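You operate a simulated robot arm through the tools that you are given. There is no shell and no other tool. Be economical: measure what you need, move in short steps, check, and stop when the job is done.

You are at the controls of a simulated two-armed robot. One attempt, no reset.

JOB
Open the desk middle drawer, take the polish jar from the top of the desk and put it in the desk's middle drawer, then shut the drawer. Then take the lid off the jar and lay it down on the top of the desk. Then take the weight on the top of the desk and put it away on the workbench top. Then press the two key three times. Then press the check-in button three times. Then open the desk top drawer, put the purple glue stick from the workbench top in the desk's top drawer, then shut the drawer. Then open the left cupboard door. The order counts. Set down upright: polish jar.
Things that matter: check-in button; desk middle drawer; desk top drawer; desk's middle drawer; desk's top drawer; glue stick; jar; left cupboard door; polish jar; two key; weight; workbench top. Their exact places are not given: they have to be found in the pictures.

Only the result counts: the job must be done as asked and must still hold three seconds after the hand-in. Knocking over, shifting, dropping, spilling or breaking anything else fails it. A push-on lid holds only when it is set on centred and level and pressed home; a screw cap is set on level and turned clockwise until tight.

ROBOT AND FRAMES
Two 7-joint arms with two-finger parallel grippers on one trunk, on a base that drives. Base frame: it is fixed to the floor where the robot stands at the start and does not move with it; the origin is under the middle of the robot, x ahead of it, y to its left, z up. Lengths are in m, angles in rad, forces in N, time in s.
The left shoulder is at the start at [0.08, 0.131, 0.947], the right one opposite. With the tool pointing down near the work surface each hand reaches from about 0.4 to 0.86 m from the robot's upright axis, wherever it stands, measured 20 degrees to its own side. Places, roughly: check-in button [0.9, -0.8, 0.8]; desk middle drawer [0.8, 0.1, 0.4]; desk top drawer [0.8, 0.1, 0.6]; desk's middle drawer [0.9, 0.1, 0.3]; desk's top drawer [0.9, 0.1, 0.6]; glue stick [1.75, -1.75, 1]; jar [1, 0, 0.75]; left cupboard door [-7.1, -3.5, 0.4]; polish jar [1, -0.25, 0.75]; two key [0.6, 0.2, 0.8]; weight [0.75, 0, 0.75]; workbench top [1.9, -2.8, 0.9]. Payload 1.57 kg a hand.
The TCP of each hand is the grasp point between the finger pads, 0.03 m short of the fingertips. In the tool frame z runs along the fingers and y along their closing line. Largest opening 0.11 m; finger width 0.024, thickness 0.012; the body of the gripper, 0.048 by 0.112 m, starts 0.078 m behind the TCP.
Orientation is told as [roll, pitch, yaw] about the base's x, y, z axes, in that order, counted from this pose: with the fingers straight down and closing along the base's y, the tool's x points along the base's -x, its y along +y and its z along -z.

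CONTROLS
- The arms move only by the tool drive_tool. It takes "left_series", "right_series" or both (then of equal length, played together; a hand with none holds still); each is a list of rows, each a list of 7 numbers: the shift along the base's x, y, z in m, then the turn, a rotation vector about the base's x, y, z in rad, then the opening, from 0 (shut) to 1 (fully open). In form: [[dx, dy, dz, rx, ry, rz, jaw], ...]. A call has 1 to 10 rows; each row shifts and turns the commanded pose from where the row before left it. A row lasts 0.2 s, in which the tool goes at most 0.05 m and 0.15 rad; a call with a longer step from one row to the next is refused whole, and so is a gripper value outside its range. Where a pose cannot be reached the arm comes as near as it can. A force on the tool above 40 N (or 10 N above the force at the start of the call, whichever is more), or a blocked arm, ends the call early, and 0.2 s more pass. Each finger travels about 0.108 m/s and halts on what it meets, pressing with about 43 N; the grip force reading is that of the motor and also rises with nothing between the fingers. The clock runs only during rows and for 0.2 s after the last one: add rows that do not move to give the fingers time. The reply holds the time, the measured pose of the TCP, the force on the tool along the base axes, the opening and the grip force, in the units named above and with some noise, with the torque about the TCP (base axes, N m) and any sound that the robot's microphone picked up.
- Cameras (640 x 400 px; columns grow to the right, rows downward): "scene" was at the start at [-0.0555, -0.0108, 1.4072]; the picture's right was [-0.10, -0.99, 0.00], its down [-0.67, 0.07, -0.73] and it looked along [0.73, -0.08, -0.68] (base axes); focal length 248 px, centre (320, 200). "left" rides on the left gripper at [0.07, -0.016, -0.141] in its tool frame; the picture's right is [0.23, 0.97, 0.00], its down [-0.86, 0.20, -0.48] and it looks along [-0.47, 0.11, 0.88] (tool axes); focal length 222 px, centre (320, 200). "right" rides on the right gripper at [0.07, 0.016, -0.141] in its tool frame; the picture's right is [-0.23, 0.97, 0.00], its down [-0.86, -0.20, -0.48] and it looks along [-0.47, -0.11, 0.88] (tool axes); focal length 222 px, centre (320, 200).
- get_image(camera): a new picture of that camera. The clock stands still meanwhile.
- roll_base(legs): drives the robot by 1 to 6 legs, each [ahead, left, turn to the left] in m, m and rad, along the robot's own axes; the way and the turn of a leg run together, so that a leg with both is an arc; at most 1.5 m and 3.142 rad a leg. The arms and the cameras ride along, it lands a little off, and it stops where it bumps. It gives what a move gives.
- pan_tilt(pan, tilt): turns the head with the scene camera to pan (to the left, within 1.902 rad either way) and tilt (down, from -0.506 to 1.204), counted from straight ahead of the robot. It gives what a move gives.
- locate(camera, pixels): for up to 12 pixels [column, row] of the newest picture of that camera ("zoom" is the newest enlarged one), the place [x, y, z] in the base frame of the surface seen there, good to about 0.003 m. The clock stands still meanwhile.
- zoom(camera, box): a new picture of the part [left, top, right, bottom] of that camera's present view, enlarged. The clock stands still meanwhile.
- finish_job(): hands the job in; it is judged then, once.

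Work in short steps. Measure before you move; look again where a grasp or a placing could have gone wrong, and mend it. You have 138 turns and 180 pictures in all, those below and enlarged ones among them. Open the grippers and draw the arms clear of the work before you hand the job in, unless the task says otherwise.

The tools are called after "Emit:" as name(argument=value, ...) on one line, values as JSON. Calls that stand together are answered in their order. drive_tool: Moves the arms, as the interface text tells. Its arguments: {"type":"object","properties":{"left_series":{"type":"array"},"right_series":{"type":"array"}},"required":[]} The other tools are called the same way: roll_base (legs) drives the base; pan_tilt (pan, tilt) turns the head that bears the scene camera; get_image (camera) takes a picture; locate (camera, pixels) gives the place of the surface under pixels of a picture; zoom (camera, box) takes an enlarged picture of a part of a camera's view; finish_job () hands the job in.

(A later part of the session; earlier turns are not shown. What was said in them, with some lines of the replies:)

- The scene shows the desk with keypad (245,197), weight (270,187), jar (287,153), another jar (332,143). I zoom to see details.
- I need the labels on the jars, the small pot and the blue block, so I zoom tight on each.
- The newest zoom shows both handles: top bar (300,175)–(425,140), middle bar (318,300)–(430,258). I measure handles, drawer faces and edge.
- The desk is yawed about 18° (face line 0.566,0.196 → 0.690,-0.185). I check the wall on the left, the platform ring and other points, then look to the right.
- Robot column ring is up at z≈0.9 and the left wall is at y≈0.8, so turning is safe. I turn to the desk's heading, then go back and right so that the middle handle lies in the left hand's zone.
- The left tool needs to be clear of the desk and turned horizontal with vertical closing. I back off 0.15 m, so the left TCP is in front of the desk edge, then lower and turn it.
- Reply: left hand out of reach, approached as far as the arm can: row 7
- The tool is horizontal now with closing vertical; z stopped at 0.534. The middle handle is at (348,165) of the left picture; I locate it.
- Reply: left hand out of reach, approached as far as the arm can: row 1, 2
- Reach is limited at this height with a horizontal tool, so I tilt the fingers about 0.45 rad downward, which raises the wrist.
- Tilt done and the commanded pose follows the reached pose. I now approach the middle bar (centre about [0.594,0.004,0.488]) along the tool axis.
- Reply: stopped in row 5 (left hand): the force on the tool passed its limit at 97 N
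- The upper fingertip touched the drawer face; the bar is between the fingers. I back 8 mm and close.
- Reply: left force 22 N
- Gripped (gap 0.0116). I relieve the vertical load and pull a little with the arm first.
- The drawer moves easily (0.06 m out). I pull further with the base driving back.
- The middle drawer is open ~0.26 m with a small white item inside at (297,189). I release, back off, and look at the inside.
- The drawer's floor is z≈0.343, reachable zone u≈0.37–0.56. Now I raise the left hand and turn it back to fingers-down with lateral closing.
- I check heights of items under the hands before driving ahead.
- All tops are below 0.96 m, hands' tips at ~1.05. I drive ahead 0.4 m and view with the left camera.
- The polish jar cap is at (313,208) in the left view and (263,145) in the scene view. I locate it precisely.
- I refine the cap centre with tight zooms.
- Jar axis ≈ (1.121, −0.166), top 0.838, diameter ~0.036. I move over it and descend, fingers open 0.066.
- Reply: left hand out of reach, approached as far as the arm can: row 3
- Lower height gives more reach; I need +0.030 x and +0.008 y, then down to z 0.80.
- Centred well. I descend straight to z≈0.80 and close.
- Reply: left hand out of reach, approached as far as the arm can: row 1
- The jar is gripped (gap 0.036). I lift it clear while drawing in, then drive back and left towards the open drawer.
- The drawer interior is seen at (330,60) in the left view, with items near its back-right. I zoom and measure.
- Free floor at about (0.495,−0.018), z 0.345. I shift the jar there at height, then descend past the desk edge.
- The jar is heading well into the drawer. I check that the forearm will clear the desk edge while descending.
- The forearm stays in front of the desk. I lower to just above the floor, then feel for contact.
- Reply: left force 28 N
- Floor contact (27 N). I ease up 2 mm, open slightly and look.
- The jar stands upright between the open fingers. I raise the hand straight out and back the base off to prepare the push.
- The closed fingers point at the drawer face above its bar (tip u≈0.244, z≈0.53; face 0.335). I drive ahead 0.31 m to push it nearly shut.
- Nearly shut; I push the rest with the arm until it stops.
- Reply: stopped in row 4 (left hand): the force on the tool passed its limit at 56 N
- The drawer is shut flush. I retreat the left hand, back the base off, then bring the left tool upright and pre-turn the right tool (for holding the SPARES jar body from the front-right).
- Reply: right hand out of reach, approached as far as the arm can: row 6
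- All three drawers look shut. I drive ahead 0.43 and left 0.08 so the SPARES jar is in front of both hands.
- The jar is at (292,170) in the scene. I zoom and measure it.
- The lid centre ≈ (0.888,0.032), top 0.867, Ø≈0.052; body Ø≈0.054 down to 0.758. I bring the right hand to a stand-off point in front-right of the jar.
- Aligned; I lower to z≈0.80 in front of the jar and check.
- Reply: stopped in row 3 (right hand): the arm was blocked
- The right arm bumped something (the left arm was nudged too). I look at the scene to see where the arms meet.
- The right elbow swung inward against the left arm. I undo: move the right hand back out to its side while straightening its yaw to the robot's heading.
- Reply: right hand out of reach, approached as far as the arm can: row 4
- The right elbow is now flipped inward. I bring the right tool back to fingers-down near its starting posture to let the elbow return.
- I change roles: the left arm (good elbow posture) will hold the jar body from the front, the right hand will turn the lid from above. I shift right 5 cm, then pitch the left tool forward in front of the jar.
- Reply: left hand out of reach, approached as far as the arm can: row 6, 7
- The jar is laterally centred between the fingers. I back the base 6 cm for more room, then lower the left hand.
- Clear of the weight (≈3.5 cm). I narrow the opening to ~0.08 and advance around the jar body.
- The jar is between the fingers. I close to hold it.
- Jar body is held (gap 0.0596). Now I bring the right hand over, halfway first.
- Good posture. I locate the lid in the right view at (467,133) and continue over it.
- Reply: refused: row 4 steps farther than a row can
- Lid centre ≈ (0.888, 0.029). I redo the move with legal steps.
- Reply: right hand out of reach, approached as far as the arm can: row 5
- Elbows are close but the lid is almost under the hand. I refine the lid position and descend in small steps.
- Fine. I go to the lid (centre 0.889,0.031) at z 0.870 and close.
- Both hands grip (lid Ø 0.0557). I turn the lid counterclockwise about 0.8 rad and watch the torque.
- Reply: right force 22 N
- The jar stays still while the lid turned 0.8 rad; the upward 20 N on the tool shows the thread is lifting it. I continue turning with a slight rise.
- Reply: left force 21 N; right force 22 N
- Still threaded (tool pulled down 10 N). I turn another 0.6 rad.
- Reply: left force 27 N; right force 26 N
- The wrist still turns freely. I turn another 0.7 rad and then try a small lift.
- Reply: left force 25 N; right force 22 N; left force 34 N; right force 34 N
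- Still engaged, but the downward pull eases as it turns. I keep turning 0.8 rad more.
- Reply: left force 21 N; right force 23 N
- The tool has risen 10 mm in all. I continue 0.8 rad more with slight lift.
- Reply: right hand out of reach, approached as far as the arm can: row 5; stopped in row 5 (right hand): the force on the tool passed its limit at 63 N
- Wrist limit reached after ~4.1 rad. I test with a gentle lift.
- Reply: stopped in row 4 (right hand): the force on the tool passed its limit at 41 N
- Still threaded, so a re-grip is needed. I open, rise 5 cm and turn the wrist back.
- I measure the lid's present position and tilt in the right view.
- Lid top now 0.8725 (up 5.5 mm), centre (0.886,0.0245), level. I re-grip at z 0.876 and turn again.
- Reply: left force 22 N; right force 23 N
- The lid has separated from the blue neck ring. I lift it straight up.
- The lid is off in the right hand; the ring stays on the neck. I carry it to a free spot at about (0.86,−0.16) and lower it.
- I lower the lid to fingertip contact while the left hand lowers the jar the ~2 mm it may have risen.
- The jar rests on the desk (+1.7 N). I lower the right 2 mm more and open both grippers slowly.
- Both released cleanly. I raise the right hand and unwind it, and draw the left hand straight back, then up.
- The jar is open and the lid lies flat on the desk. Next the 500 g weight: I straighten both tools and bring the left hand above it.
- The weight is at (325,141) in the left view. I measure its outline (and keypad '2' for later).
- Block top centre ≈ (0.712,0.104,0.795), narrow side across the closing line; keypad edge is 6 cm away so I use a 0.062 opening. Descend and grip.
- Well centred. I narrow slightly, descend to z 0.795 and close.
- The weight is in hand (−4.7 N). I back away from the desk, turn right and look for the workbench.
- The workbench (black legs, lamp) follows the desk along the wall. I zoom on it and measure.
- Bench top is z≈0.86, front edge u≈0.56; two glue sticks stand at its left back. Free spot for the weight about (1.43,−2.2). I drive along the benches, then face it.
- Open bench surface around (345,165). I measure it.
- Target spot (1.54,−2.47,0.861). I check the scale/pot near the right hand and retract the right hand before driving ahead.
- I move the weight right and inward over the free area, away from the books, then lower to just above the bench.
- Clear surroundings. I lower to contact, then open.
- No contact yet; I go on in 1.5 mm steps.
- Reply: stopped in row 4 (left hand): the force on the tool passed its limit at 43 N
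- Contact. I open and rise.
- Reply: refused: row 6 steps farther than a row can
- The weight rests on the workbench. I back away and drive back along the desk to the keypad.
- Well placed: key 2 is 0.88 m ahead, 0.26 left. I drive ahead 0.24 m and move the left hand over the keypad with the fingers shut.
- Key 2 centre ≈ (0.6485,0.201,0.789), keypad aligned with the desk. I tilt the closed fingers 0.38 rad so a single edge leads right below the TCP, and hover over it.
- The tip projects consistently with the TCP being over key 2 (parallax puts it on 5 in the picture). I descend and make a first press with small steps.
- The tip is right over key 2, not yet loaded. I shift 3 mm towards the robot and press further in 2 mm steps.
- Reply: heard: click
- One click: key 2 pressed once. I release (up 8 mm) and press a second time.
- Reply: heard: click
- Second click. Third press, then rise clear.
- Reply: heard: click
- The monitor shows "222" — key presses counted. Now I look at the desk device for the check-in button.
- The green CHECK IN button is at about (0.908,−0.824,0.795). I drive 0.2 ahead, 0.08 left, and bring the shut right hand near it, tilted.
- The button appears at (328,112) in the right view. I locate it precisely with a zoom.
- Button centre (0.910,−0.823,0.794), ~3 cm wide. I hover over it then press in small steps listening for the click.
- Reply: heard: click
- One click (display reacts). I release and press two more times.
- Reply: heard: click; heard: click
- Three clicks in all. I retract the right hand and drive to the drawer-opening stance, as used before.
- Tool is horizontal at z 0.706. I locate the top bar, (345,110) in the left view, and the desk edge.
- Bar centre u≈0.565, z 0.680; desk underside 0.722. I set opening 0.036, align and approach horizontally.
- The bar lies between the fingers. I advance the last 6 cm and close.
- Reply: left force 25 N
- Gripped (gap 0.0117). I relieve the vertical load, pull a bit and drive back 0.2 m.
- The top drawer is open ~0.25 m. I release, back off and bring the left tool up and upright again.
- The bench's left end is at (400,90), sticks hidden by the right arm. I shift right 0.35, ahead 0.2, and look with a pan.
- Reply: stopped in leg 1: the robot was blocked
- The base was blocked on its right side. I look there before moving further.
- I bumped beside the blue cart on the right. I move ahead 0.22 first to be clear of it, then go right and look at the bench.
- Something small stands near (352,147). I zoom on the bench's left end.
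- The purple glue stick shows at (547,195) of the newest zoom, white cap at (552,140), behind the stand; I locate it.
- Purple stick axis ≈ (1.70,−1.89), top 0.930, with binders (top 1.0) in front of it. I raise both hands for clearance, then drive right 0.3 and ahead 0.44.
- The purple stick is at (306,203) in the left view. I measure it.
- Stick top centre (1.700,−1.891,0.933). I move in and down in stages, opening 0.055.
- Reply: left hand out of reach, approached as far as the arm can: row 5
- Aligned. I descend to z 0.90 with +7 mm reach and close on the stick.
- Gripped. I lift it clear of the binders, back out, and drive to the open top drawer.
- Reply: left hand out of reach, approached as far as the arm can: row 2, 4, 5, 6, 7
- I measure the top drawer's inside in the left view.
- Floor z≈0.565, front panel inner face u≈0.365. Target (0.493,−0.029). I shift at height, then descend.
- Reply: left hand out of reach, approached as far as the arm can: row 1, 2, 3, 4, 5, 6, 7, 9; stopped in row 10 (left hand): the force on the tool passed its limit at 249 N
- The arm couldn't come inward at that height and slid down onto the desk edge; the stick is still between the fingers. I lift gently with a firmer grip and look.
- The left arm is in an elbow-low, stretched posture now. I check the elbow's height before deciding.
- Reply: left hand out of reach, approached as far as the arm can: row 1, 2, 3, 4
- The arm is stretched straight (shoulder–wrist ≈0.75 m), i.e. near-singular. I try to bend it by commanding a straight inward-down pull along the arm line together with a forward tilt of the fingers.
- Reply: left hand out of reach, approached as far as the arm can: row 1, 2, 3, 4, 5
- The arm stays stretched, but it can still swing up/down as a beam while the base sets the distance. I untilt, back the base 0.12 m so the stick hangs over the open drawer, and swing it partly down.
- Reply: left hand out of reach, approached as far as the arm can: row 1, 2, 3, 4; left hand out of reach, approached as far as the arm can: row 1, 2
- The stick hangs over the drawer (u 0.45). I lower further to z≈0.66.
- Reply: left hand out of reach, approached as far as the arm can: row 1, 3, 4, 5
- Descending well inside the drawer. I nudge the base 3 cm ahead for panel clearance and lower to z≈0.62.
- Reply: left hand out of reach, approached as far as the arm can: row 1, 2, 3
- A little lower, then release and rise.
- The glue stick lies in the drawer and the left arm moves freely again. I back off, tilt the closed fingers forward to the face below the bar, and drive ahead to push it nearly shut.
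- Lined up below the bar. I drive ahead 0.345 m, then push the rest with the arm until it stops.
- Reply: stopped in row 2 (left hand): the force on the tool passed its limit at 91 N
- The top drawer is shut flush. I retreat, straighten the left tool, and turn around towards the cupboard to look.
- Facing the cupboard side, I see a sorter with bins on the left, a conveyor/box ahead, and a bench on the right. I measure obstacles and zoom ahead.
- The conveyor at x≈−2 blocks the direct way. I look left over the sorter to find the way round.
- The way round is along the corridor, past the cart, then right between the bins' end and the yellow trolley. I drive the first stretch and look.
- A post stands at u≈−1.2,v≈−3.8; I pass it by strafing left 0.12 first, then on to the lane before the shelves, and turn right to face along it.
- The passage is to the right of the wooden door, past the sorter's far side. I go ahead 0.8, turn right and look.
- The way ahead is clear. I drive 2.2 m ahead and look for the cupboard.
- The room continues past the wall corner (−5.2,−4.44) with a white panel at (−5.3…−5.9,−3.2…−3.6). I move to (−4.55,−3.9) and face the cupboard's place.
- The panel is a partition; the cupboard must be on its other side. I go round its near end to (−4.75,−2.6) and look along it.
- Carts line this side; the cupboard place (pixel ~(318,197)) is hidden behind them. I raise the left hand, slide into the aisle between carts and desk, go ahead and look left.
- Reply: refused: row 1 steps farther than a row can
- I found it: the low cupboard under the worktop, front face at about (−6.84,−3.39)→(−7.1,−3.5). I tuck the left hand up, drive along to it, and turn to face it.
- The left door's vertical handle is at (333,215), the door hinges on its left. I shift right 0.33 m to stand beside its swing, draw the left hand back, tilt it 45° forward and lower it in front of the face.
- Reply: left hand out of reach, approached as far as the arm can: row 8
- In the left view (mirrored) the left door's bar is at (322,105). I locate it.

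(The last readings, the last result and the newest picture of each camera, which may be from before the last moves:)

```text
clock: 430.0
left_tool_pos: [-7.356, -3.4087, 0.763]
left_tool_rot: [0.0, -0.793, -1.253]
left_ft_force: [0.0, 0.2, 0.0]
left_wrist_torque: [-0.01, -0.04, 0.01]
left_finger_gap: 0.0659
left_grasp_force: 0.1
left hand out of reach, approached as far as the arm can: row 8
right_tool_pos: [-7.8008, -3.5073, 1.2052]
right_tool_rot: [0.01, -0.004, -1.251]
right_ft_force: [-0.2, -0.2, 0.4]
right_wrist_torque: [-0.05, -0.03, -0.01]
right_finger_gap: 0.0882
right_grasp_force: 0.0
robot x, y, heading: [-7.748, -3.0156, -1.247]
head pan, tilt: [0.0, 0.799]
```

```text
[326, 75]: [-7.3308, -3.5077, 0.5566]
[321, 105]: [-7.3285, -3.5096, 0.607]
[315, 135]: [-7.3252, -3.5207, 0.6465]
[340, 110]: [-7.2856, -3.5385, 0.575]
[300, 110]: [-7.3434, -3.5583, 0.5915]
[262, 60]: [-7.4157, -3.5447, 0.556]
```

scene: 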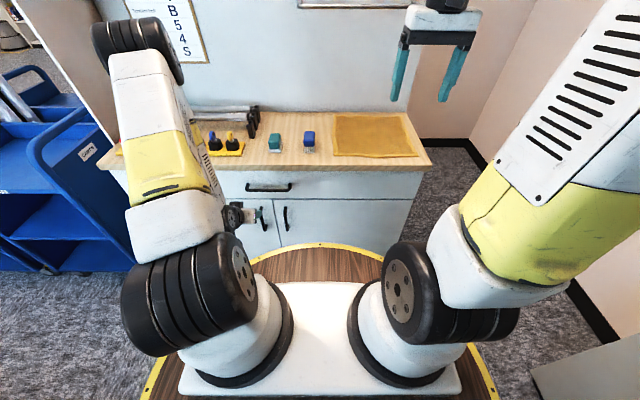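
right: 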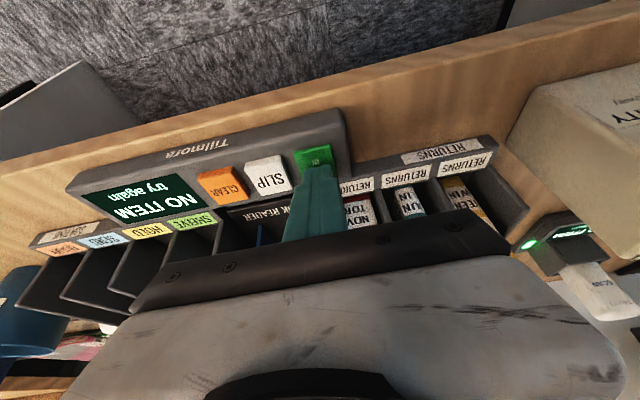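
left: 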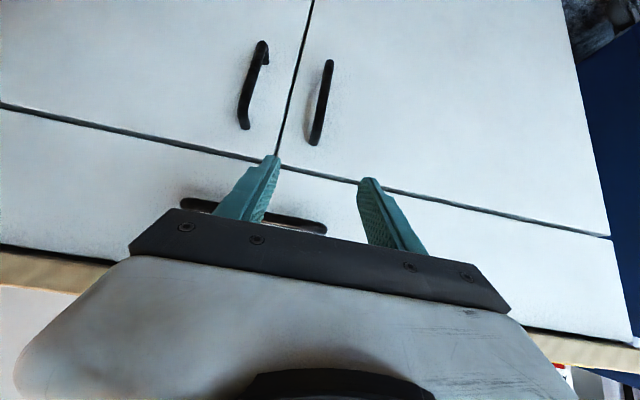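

Bar centre ≈ (−7.327,−3.516), z 0.54–0.65. I go down, advance, and close on it.

Emit:
drive_tool(left_series=[[0, 0, -0.05, 0, 0, 0, 0.5], [0, 0, -0.05, 0, 0, 0, 0.5], [0.009, -0.034, -0.03, 0, 0, 0, 0.5], [0.009, -0.034, -0.02, 0, 0, 0, 0.5], [0.0095, -0.035, -0.013, 0, 0, 0, 0.5], [0, 0, 0, 0, 0, 0, 0.3], [0, 0, 0, 0, 0, 0, 0.1], [0, 0, 0, 0, 0, 0, 0], [0, 0, 0, 0, 0, 0, 0]])

Emit:
get_image(camera="left")

```text
clock: 432.0
left_tool_pos: [-7.3265, -3.5142, 0.5996]
left_tool_rot: [0.003, -0.793, -1.253]
left_ft_force: [8.1, 2.0, -5.4]
left_wrist_torque: [-0.66, -0.02, 0.0]
left_finger_gap: 0.0137
left_grasp_force: 30.0
right_tool_pos: [-7.8006, -3.5074, 1.2056]
right_tool_rot: [0.01, -0.005, -1.249]
right_ft_force: [0.5, -0.3, 0.4]
right_wrist_torque: [0.01, 0.02, 0.0]
right_finger_gap: 0.088
right_grasp_force: 0.0
robot x, y, heading: [-7.7522, -3.0134, -1.246]
head pan, tilt: [0.0, 0.799]
```

```text
18 pictures are left
```

left: 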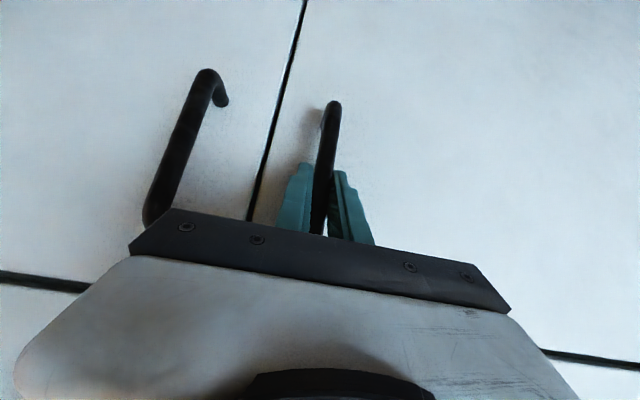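

Firmly gripped. I pull along the door's arc (~0.36 rad), turning the tool with it.

Emit:
drive_tool(left_series=[[-0.0086, 0.0294, 0, 0, 0, -0.06, 0], [-0.0067, 0.0299, 0, 0, 0, -0.06, 0], [-0.005, 0.0302, 0, 0, 0, -0.06, 0], [-0.0031, 0.0304, 0, 0, 0, -0.06, 0], [-0.0013, 0.0306, 0, 0, 0, -0.06, 0], [0.0005, 0.0306, 0, 0, 0, -0.06, 0], [0, 0, 0, 0, 0, 0, 0]])

Emit:
get_image(camera="scene")

Emit:
get_image(camera="left")

```text
clock: 433.0
left_tool_pos: [-7.3432, -3.4036, 0.5989]
left_tool_rot: [0.014, -0.79, -1.463]
left_ft_force: [2.5, 0.1, -2.9]
left_wrist_torque: [0.58, 0.91, 0.04]
left_finger_gap: 0.0142
left_grasp_force: 30.5
right_tool_pos: [-7.7994, -3.5078, 1.2058]
right_tool_rot: [0.011, -0.002, -1.25]
right_ft_force: [-0.2, 0.7, 0.1]
right_wrist_torque: [-0.01, 0.03, 0.0]
right_finger_gap: 0.0878
right_grasp_force: 0.1
robot x, y, heading: [-7.7479, -3.0142, -1.244]
head pan, tilt: [0.0, 0.799]
stopped in row 4 (left hand): the force on the tool passed its limit at 43 N (the readings are from after the stop); the commanded pose is now the measured one
```

```text
17 pictures are left
```

scene: 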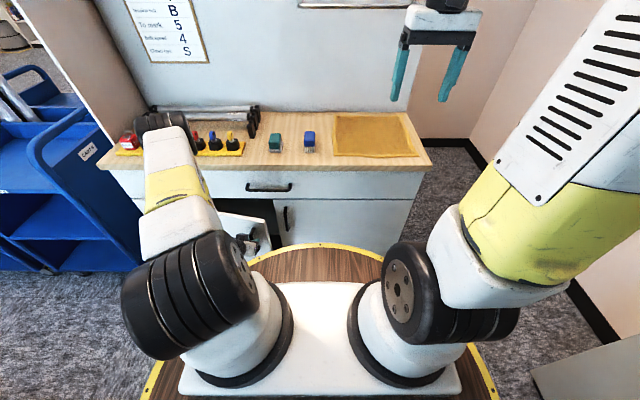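

```text
16 pictures are left
```

left: 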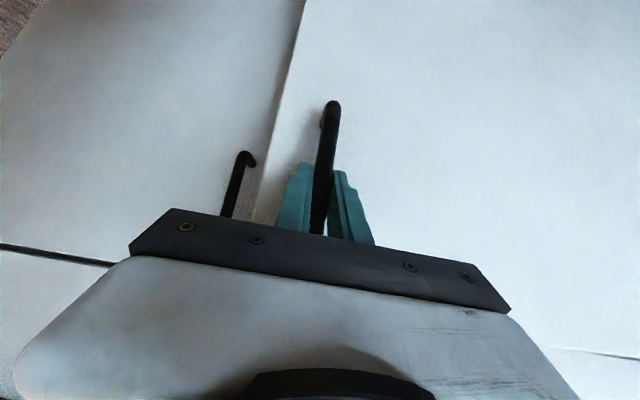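

The door moves; the motion fits a hinge radius of ~0.34 m (now ~0.33 rad open). I follow that arc further with the arm, then turn the base left to keep swinging it.

Emit:
drive_tool(left_series=[[0.0019, 0.0306, 0, 0, 0, -0.1, 0], [0.0046, 0.0302, 0, 0, 0, -0.1, 0], [0.0073, 0.0297, 0, 0, 0, -0.1, 0], [0, 0, 0, 0, 0, 0, 0]])

Emit:
roll_base(legs=[[-0.02, 0, 0.3]])

Emit:
get_image(camera="scene")

Emit:
get_image(camera="left")

```text
clock: 433.8
left_tool_pos: [-7.339, -3.3225, 0.5999]
left_tool_rot: [-0.002, -0.79, -1.736]
left_ft_force: [-1.4, -0.3, 2.2]
left_wrist_torque: [0.3, -0.02, 0.11]
left_finger_gap: 0.0137
left_grasp_force: 30.6
right_tool_pos: [-7.8005, -3.5076, 1.2048]
right_tool_rot: [0.009, -0.003, -1.251]
right_ft_force: [0.5, -1.4, -0.3]
right_wrist_torque: [0.02, 0.01, -0.01]
right_finger_gap: 0.0879
right_grasp_force: 0.2
robot x, y, heading: [-7.7474, -3.0147, -1.249]
head pan, tilt: [0.0, 0.799]
stopped in row 3 (left hand): the force on the tool passed its limit at 44 N (the readings are from after the stop); the commanded pose is now the measured one
```

```text
clock: 434.6
left_tool_pos: [-7.3364, -3.2964, 0.5992]
left_tool_rot: [-0.025, -0.793, -1.681]
left_ft_force: [-2.7, 0.9, -0.4]
left_wrist_torque: [0.11, -1.03, 0.03]
left_finger_gap: 0.014
left_grasp_force: 30.3
right_tool_pos: [-7.7755, -3.5061, 1.2052]
right_tool_rot: [0.01, -0.006, -1.194]
right_ft_force: [-0.2, 0.5, 0.5]
right_wrist_torque: [0.0, 0.0, -0.01]
right_finger_gap: 0.0881
right_grasp_force: 0.1
robot x, y, heading: [-7.75, -3.0137, -1.196]
head pan, tilt: [0.0, 0.799]
stopped in leg 1: the force on the tool passed its limit at 51 N (the readings are from after the stop); the commanded pose is now the measured one
```

```text
15 pictures are left
```

scene: 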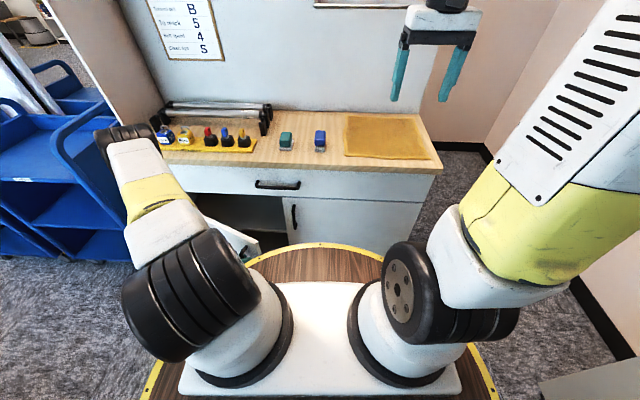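

```text
14 pictures are left
```

left: 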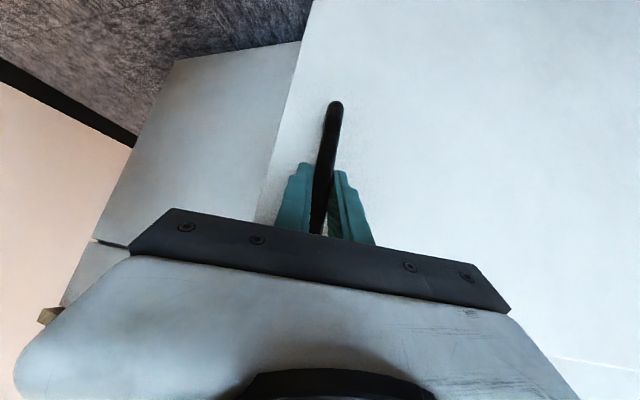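

The door is open ~0.54 rad but I'm running out of room to pull. I slide the fingers up off the bar, go round the free edge, and put the shut hand behind the door.

Emit:
drive_tool(left_series=[[0, 0, 0, 0, 0, 0, 0.3], [0, 0, 0.045, 0, 0, 0, 0.35], [0, 0, 0.045, 0, 0, 0, 0.35], [0, 0, 0.045, 0, 0, 0, 0.35], [-0.042, 0.01, 0, 0, 0, 0, 0.1], [-0.042, 0.01, 0, 0, 0, 0, 0], [-0.043, 0.009, 0, 0, 0, 0, 0], [-0.01, -0.045, 0, 0, 0, 0, 0], [-0.01, -0.045, 0, 0, 0, 0, 0], [-0.011, -0.046, 0, 0, 0, 0, 0]])

Emit:
drive_tool(left_series=[[0, 0, -0.04, 0, 0, 0, 0], [0, 0, -0.04, 0, 0, 0, 0], [0, 0, 0, 0, 0, 0, 0]])

Emit:
get_image(camera="left")

Emit:
get_image(camera="scene")

```text
clock: 436.8
left_tool_pos: [-7.467, -3.414, 0.7014]
left_tool_rot: [-0.027, -0.794, -1.679]
left_ft_force: [0.2, -0.1, 0.1]
left_wrist_torque: [0.02, 0.02, 0.0]
left_finger_gap: 0.0
left_grasp_force: 21.7
left hand out of reach, approached as far as the arm can: row 6, 7
right_tool_pos: [-7.7766, -3.5045, 1.2059]
right_tool_rot: [0.011, -0.004, -1.197]
right_ft_force: [0.6, -0.2, 1.6]
right_wrist_torque: [0.0, 0.02, -0.03]
right_finger_gap: 0.0881
right_grasp_force: 0.1
robot x, y, heading: [-7.7544, -3.0128, -1.194]
head pan, tilt: [0.0, 0.799]
```

```text
clock: 437.6
left_tool_pos: [-7.4687, -3.416, 0.623]
left_tool_rot: [-0.025, -0.793, -1.681]
left_ft_force: [-0.6, 0.7, 0.5]
left_wrist_torque: [-0.02, -0.02, -0.02]
left_finger_gap: 0.0
left_grasp_force: 21.2
right_tool_pos: [-7.7762, -3.5052, 1.2062]
right_tool_rot: [0.01, -0.005, -1.194]
right_ft_force: [-0.2, -0.9, 0.5]
right_wrist_torque: [0.01, 0.02, -0.01]
right_finger_gap: 0.0877
right_grasp_force: 0.1
robot x, y, heading: [-7.7502, -3.0155, -1.192]
head pan, tilt: [0.0, 0.799]
```

```text
13 pictures are left
```

left: 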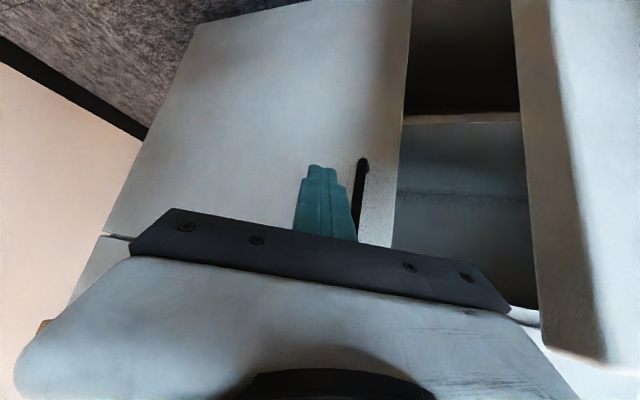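

```text
12 pictures are left
```

scene: 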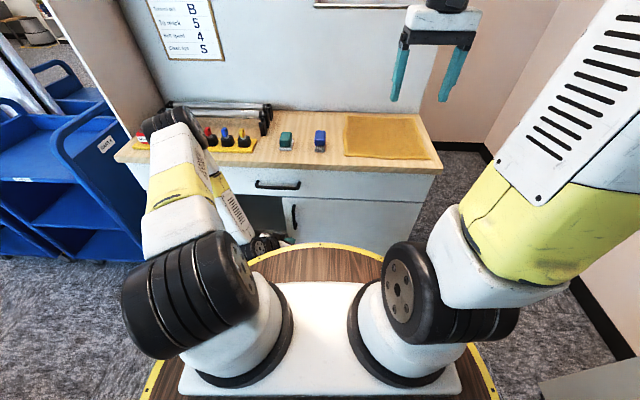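

The hand is now clear of the right door's bar, with the open left door's inner side to its left (right in the picture). I sweep left, pushing the door wider open from inside.

Emit:
drive_tool(left_series=[[0.0375, 0.0175, 0, 0, 0, 0, 0], [0.0375, 0.0175, 0, 0, 0, 0, 0], [0.0375, 0.0175, 0, 0, 0, 0, 0], [0.0375, 0.0175, 0, 0, 0, 0, 0], [0.0375, 0.0175, 0, 0, 0, 0, 0], [0.0375, 0.0175, 0, 0, 0, 0, 0], [0.0375, 0.0175, 0, 0, 0, 0, 0], [0.0375, 0.0175, 0, 0, 0, 0, 0], [0.0375, 0.0175, 0, 0, 0, 0, 0], [0.0375, 0.0175, 0, 0, 0, 0, 0]])

Emit:
get_image(camera="left")

Emit:
get_image(camera="scene")

```text
clock: 438.0
left_tool_pos: [-7.4584, -3.4061, 0.6244]
left_tool_rot: [-0.054, -0.797, -1.676]
left_ft_force: [-3.5, 0.7, -1.5]
left_wrist_torque: [-0.14, -0.04, 0.3]
left_finger_gap: 0.0002
left_grasp_force: 21.1
right_tool_pos: [-7.7767, -3.5073, 1.2058]
right_tool_rot: [0.012, -0.004, -1.194]
right_ft_force: [-0.5, 0.9, -0.3]
right_wrist_torque: [0.02, -0.01, -0.04]
right_finger_gap: 0.088
right_grasp_force: 0.1
robot x, y, heading: [-7.7548, -3.0121, -1.194]
head pan, tilt: [0.0, 0.799]
stopped in row 1 (left hand): the force on the tool passed its limit at 65 N (the readings are from after the stop); the commanded pose is now the measured one
```

```text
11 pictures are left
```

left: 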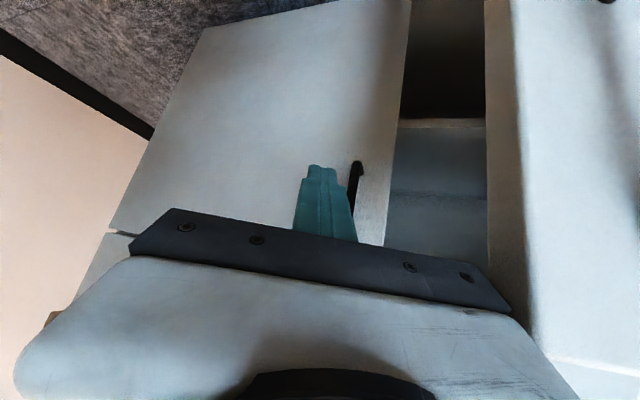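

```text
10 pictures are left
5 turns are left
```

scene: 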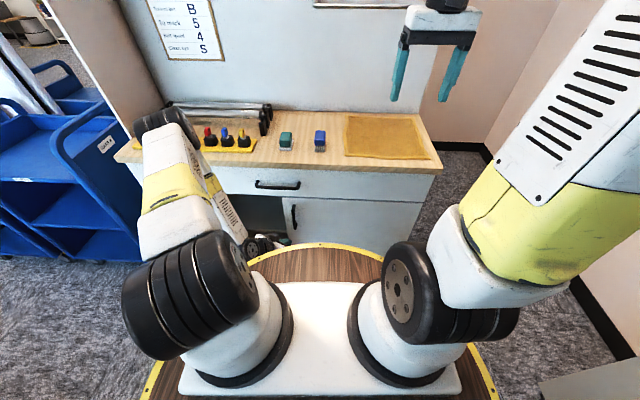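

Only the hand's body met the door edge. I back off, go 5 cm deeper so the fingers are behind the door, and push left slowly.

Emit:
drive_tool(left_series=[[-0.0066, -0.0284, 0, 0, 0, 0, 0], [0.0077, -0.0238, 0, 0, 0, 0, 0], [0.02, 0.0097, 0, 0, 0, 0, 0], [0.02, 0.0097, 0, 0, 0, 0, 0], [0.02, 0.0097, 0, 0, 0, 0, 0], [0.02, 0.0097, 0, 0, 0, 0, 0], [0.02, 0.0097, 0, 0, 0, 0, 0], [0.02, 0.0097, 0, 0, 0, 0, 0], [0.02, 0.0097, 0, 0, 0, 0, 0], [0.02, 0.0097, 0, 0, 0, 0, 0]])

Emit:
drive_tool(left_series=[[0.018, 0.012, 0, 0, 0, 0, 0], [0.018, 0.012, 0, 0, 0, 0, 0], [0.018, 0.012, 0, 0, 0, 0, 0], [0.018, 0.012, 0, 0, 0, 0, 0], [0.018, 0.012, 0, 0, 0, 0, 0], [0.018, 0.012, 0, 0, 0, 0, 0], [0.018, 0.012, 0, 0, 0, 0, 0], [0.018, 0.012, 0, 0, 0, 0, 0]])

Emit:
drive_tool(left_series=[[0.018, 0.012, 0, 0, 0, 0, 0], [0.018, 0.012, 0, 0, 0, 0, 0], [0.018, 0.012, 0, 0, 0, 0, 0], [0.018, 0.012, 0, 0, 0, 0, 0]])

Emit:
get_image(camera="left")

Emit:
get_image(camera="scene")

```text
clock: 440.2
left_tool_pos: [-7.2964, -3.3778, 0.6241]
left_tool_rot: [-0.052, -0.794, -1.676]
left_ft_force: [-0.3, -0.3, 0.1]
left_wrist_torque: [-0.01, -0.02, -0.02]
left_finger_gap: 0.0
left_grasp_force: 21.0
right_tool_pos: [-7.7763, -3.5055, 1.2047]
right_tool_rot: [0.01, -0.004, -1.195]
right_ft_force: [-0.4, -0.4, 0.0]
right_wrist_torque: [0.02, -0.02, 0.02]
right_finger_gap: 0.0882
right_grasp_force: 0.1
robot x, y, heading: [-7.7547, -3.0116, -1.197]
head pan, tilt: [0.0, 0.799]
```

```text
clock: 441.4
left_tool_pos: [-7.2146, -3.3206, 0.6234]
left_tool_rot: [-0.06, -0.799, -1.688]
left_ft_force: [-7.8, 1.9, 16.1]
left_wrist_torque: [1.6, -1.4, 0.25]
left_finger_gap: 0.0002
left_grasp_force: 21.3
right_tool_pos: [-7.7774, -3.5051, 1.2058]
right_tool_rot: [0.011, -0.006, -1.194]
right_ft_force: [0.3, 1.1, -0.9]
right_wrist_torque: [0.01, -0.02, 0.04]
right_finger_gap: 0.0882
right_grasp_force: 0.0
robot x, y, heading: [-7.7507, -3.0116, -1.191]
head pan, tilt: [0.0, 0.799]
stopped in row 6 (left hand): the force on the tool passed its limit at 56 N (the readings are from after the stop); the commanded pose is now the measured one
```

```text
clock: 441.8
left_tool_pos: [-7.2147, -3.3167, 0.6247]
left_tool_rot: [-0.067, -0.804, -1.693]
left_ft_force: [-9.0, 2.5, 17.4]
left_wrist_torque: [1.57, -1.47, 0.36]
left_finger_gap: 0.0
left_grasp_force: 20.4
right_tool_pos: [-7.7762, -3.5061, 1.2053]
right_tool_rot: [0.011, -0.005, -1.195]
right_ft_force: [0.5, -0.9, -0.6]
right_wrist_torque: [0.03, 0.0, -0.01]
right_finger_gap: 0.0879
right_grasp_force: 0.0
robot x, y, heading: [-7.7503, -3.0089, -1.197]
head pan, tilt: [0.0, 0.799]
stopped in row 1 (left hand): the force on the tool passed its limit at 53 N (the readings are from after the stop); the commanded pose is now the measured one
```

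```text
9 pictures are left
```

left: 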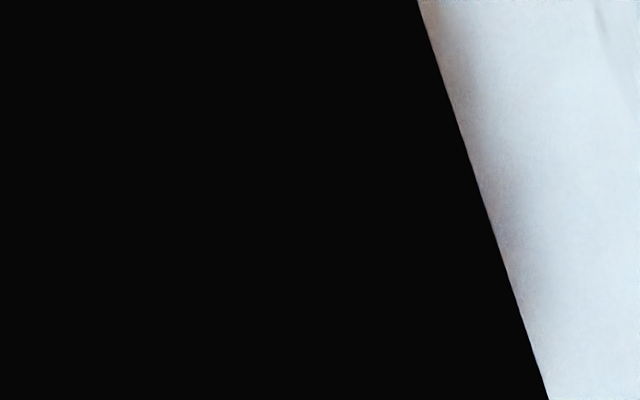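

```text
8 pictures are left
4 turns are left
```

scene: 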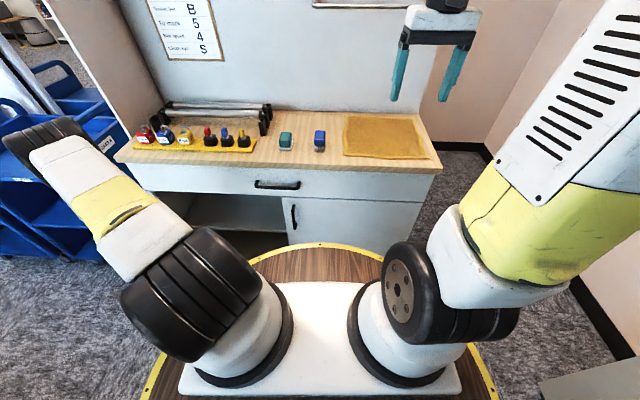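

The hand is behind the door and wedging against it; a push more square to the door is needed. A left turn of the base swings the hand out and left, so I do that in small steps.

Emit:
drive_tool(left_series=[[0.0084, 0.0181, 0, 0, 0, 0, 0], [0.0084, 0.0181, 0, 0, 0, 0, 0], [0, 0, 0, 0, 0, 0, 0]])

Emit:
roll_base(legs=[[0, 0, 0.1], [0, 0, 0.1]])

Emit:
roll_base(legs=[[0, 0, 0.1], [0, 0, 0.05]])

Emit:
get_image(camera="left")

Emit:
get_image(camera="scene")

```text
clock: 442.3
left_tool_pos: [-7.2078, -3.2983, 0.6272]
left_tool_rot: [-0.051, -0.815, -1.741]
left_ft_force: [-9.1, 2.4, 14.6]
left_wrist_torque: [0.91, -1.96, 0.27]
left_finger_gap: 0.0
left_grasp_force: 21.6
right_tool_pos: [-7.7794, -3.5054, 1.2052]
right_tool_rot: [0.01, -0.005, -1.199]
right_ft_force: [-0.1, -1.0, 0.0]
right_wrist_torque: [-0.03, -0.01, -0.06]
right_finger_gap: 0.0882
right_grasp_force: 0.1
robot x, y, heading: [-7.7513, -3.0182, -1.197]
head pan, tilt: [0.0, 0.799]
stopped in row 2 (left hand): the force on the tool passed its limit at 43 N (the readings are from after the stop); the commanded pose is now the measured one
```

```text
clock: 443.0
left_tool_pos: [-7.2063, -3.296, 0.6275]
left_tool_rot: [-0.044, -0.821, -1.747]
left_ft_force: [-2.0, 0.7, 4.9]
left_wrist_torque: [0.33, -0.5, 0.07]
left_finger_gap: 0.0
left_grasp_force: 21.5
right_tool_pos: [-7.773, -3.5066, 1.2063]
right_tool_rot: [0.009, -0.006, -1.186]
right_ft_force: [0.6, 0.2, -0.2]
right_wrist_torque: [0.01, 0.01, 0.01]
right_finger_gap: 0.088
right_grasp_force: 0.0
robot x, y, heading: [-7.7513, -3.0115, -1.188]
head pan, tilt: [0.0, 0.799]
stopped in leg 1: the robot was blocked; the commanded pose is now the measured one
```

```text
clock: 443.9
left_tool_pos: [-7.196, -3.281, 0.6315]
left_tool_rot: [-0.008, -0.842, -1.772]
left_ft_force: [-0.9, -0.2, 0.2]
left_wrist_torque: [0.07, -0.08, -0.01]
left_finger_gap: 0.0001
left_grasp_force: 21.7
right_tool_pos: [-7.7498, -3.5068, 1.2063]
right_tool_rot: [0.009, -0.005, -1.14]
right_ft_force: [-0.6, -0.5, -0.1]
right_wrist_torque: [0.03, 0.02, -0.03]
right_finger_gap: 0.0879
right_grasp_force: 0.1
robot x, y, heading: [-7.7547, -3.0123, -1.143]
head pan, tilt: [0.0, 0.799]
stopped in leg 1: the force on the tool passed its limit at 49 N (the readings are from after the stop); the commanded pose is now the measured one
```

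```text
7 pictures are left
```

left: 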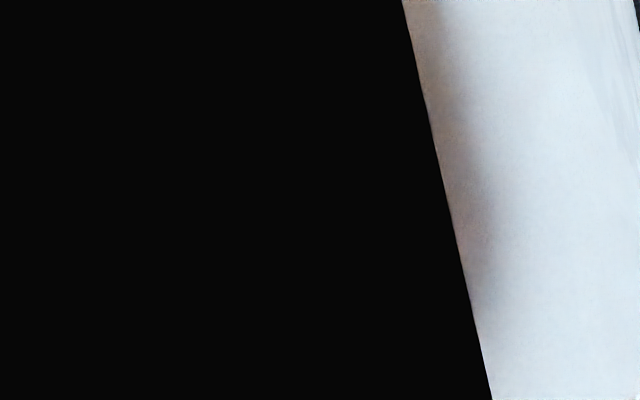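

```text
6 pictures are left
3 turns are left
```

scene: 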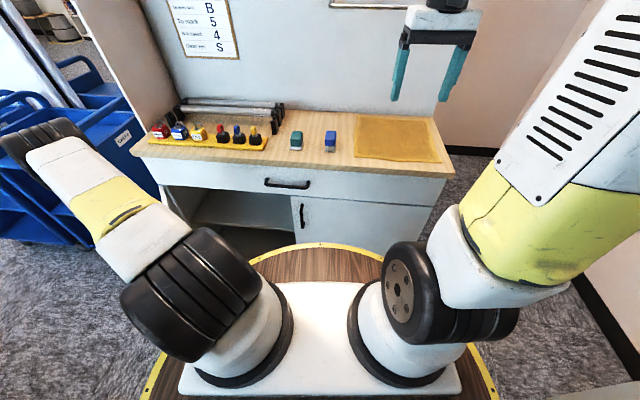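

The forearm straddles the door top, pinching it. I lift the hand over, stand the tool upright, dip only the fingers inside the door, push it square outward, and lift away again.

Emit:
drive_tool(left_series=[[0, 0, 0.045, 0, 0, 0, 0], [0, 0, 0.045, 0, 0, 0, 0], [0, 0, 0.045, 0, 0, 0, 0], [0, 0, 0.045, 0, 0, 0, 0], [0, 0, 0.045, 0.1228, 0.056, 0, 0], [0, 0, 0, 0.1228, 0.056, 0, 0], [0, 0, 0, 0.1228, 0.056, 0, 0], [0, 0, 0, 0.1228, 0.056, 0, 0], [0, 0, 0, 0.1228, 0.056, 0, 0], [0, 0, 0, 0.1228, 0.056, 0, 0]])

Emit:
drive_tool(left_series=[[0, 0, -0.045, 0, 0, 0, 0], [0, 0, -0.045, 0, 0, 0, 0], [0, 0, -0.045, 0, 0, 0, 0], [0, 0, -0.045, 0, 0, 0, 0], [0, 0, -0.035, 0, 0, 0, 0]])

Emit:
drive_tool(left_series=[[0.0084, 0.0181, 0, 0, 0, 0, 0], [0.0084, 0.0181, 0, 0, 0, 0, 0], [0.0084, 0.0181, 0, 0, 0, 0, 0], [0.01, 0.0175, 0, 0, 0, 0, 0], [0.011, 0.017, 0, 0, 0, 0, 0], [0.012, 0.016, 0, 0, 0, 0, 0], [0.013, 0.015, 0, 0, 0, 0, 0], [0.014, 0.014, 0, 0, 0, 0, 0]])

Emit:
drive_tool(left_series=[[-0.003, -0.003, 0.04, 0, 0, 0, 0], [0, 0, 0.05, 0, 0, 0, 0], [0, 0, 0.05, 0, 0, 0, 0], [0, 0, 0.05, 0, 0, 0, 0.3], [0, 0, 0.05, 0, 0, 0, 0.5], [0, 0, 0.05, 0, 0, 0, 0.5]])

Emit:
get_image(camera="left")

Emit:
get_image(camera="scene")

```text
clock: 446.1
left_tool_pos: [-7.1968, -3.2807, 0.8569]
left_tool_rot: [-0.45, -0.123, -1.546]
left_ft_force: [-0.1, 0.4, -0.1]
left_wrist_torque: [-0.04, 0.01, 0.01]
left_finger_gap: 0.0
left_grasp_force: 21.3
right_tool_pos: [-7.7496, -3.5057, 1.2065]
right_tool_rot: [0.007, -0.006, -1.14]
right_ft_force: [-0.1, 0.8, 0.2]
right_wrist_torque: [0.0, -0.01, -0.01]
right_finger_gap: 0.0878
right_grasp_force: 0.1
robot x, y, heading: [-7.7499, -3.0127, -1.137]
head pan, tilt: [0.0, 0.799]
```

```text
clock: 447.3
left_tool_pos: [-7.1987, -3.282, 0.6415]
left_tool_rot: [-0.45, -0.123, -1.548]
left_ft_force: [-0.5, -0.5, 0.5]
left_wrist_torque: [0.03, 0.0, 0.04]
left_finger_gap: 0.0001
left_grasp_force: 21.0
right_tool_pos: [-7.7502, -3.5061, 1.2055]
right_tool_rot: [0.008, -0.006, -1.141]
right_ft_force: [-0.1, -0.3, 1.2]
right_wrist_torque: [-0.01, -0.03, -0.01]
right_finger_gap: 0.088
right_grasp_force: 0.0
robot x, y, heading: [-7.7542, -3.013, -1.14]
head pan, tilt: [0.0, 0.799]
```

```text
clock: 449.1
left_tool_pos: [-7.1098, -3.1487, 0.641]
left_tool_rot: [-0.451, -0.124, -1.546]
left_ft_force: [0.4, 0.2, 0.1]
left_wrist_torque: [0.02, -0.01, 0.01]
left_finger_gap: 0.0
left_grasp_force: 21.7
right_tool_pos: [-7.7511, -3.5075, 1.2073]
right_tool_rot: [0.01, -0.006, -1.142]
right_ft_force: [-0.7, 0.3, 0.8]
right_wrist_torque: [0.0, -0.02, -0.03]
right_finger_gap: 0.088
right_grasp_force: 0.0
robot x, y, heading: [-7.7523, -3.0115, -1.142]
head pan, tilt: [0.0, 0.799]
```

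```text
clock: 450.5
left_tool_pos: [-7.1156, -3.1511, 0.93]
left_tool_rot: [-0.453, -0.123, -1.549]
left_ft_force: [-0.1, 0.0, -0.1]
left_wrist_torque: [0.01, 0.03, 0.01]
left_finger_gap: 0.0551
left_grasp_force: 0.1
right_tool_pos: [-7.7493, -3.5072, 1.2063]
right_tool_rot: [0.008, -0.006, -1.142]
right_ft_force: [-0.1, -0.5, -0.1]
right_wrist_torque: [0.03, 0.02, -0.02]
right_finger_gap: 0.088
right_grasp_force: 0.0
robot x, y, heading: [-7.7498, -3.0146, -1.14]
head pan, tilt: [0.0, 0.799]
```

```text
5 pictures are left
```

left: 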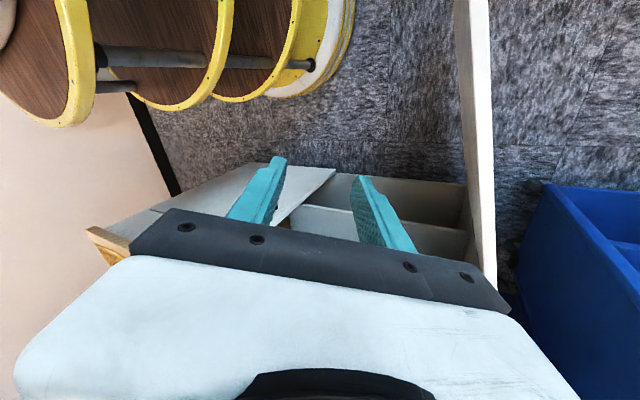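

```text
4 pictures are left
2 turns are left
```

scene: 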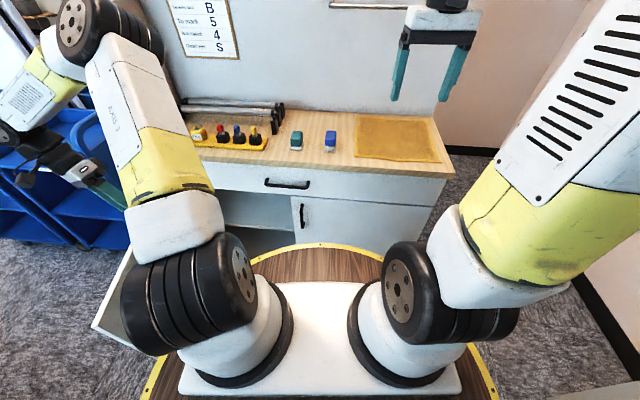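

The left cupboard door stands wide open (about 90°). Both hands are open and touch nothing, so I hand in.

Emit:
finish_job()

```text
The job is handed in.
```

I did every step in the order asked and handed the job in. Two things went less cleanly than I'd like:

- **Base bump:** the base bumped something on its right while I was fetching the glue stick, most likely the blue book cart. I didn't check whether it moved.
- **Glue stick:** it was pressed hard against the desk once on the way. It then fell a few centimetres into the top drawer and came to rest lying down.

The results, in order:

- **Polish jar:** it stood upright in the middle drawer when I let go, and the drawer is shut.
- **SPARES jar:** I took "the jar" to be this one. Its lid is unscrewed and lies on the desk; the tamper ring stayed on the neck.
- **Weight:** the 500 g weight is on the workbench.
- **Two key:** pressed three times; the display showed "222".
- **Check-in button:** pressed three times, with a click each time.
- **Glue stick and top drawer:** the purple glue stick is in the top drawer, which is shut.
- **Left cupboard door:** open about 90°.
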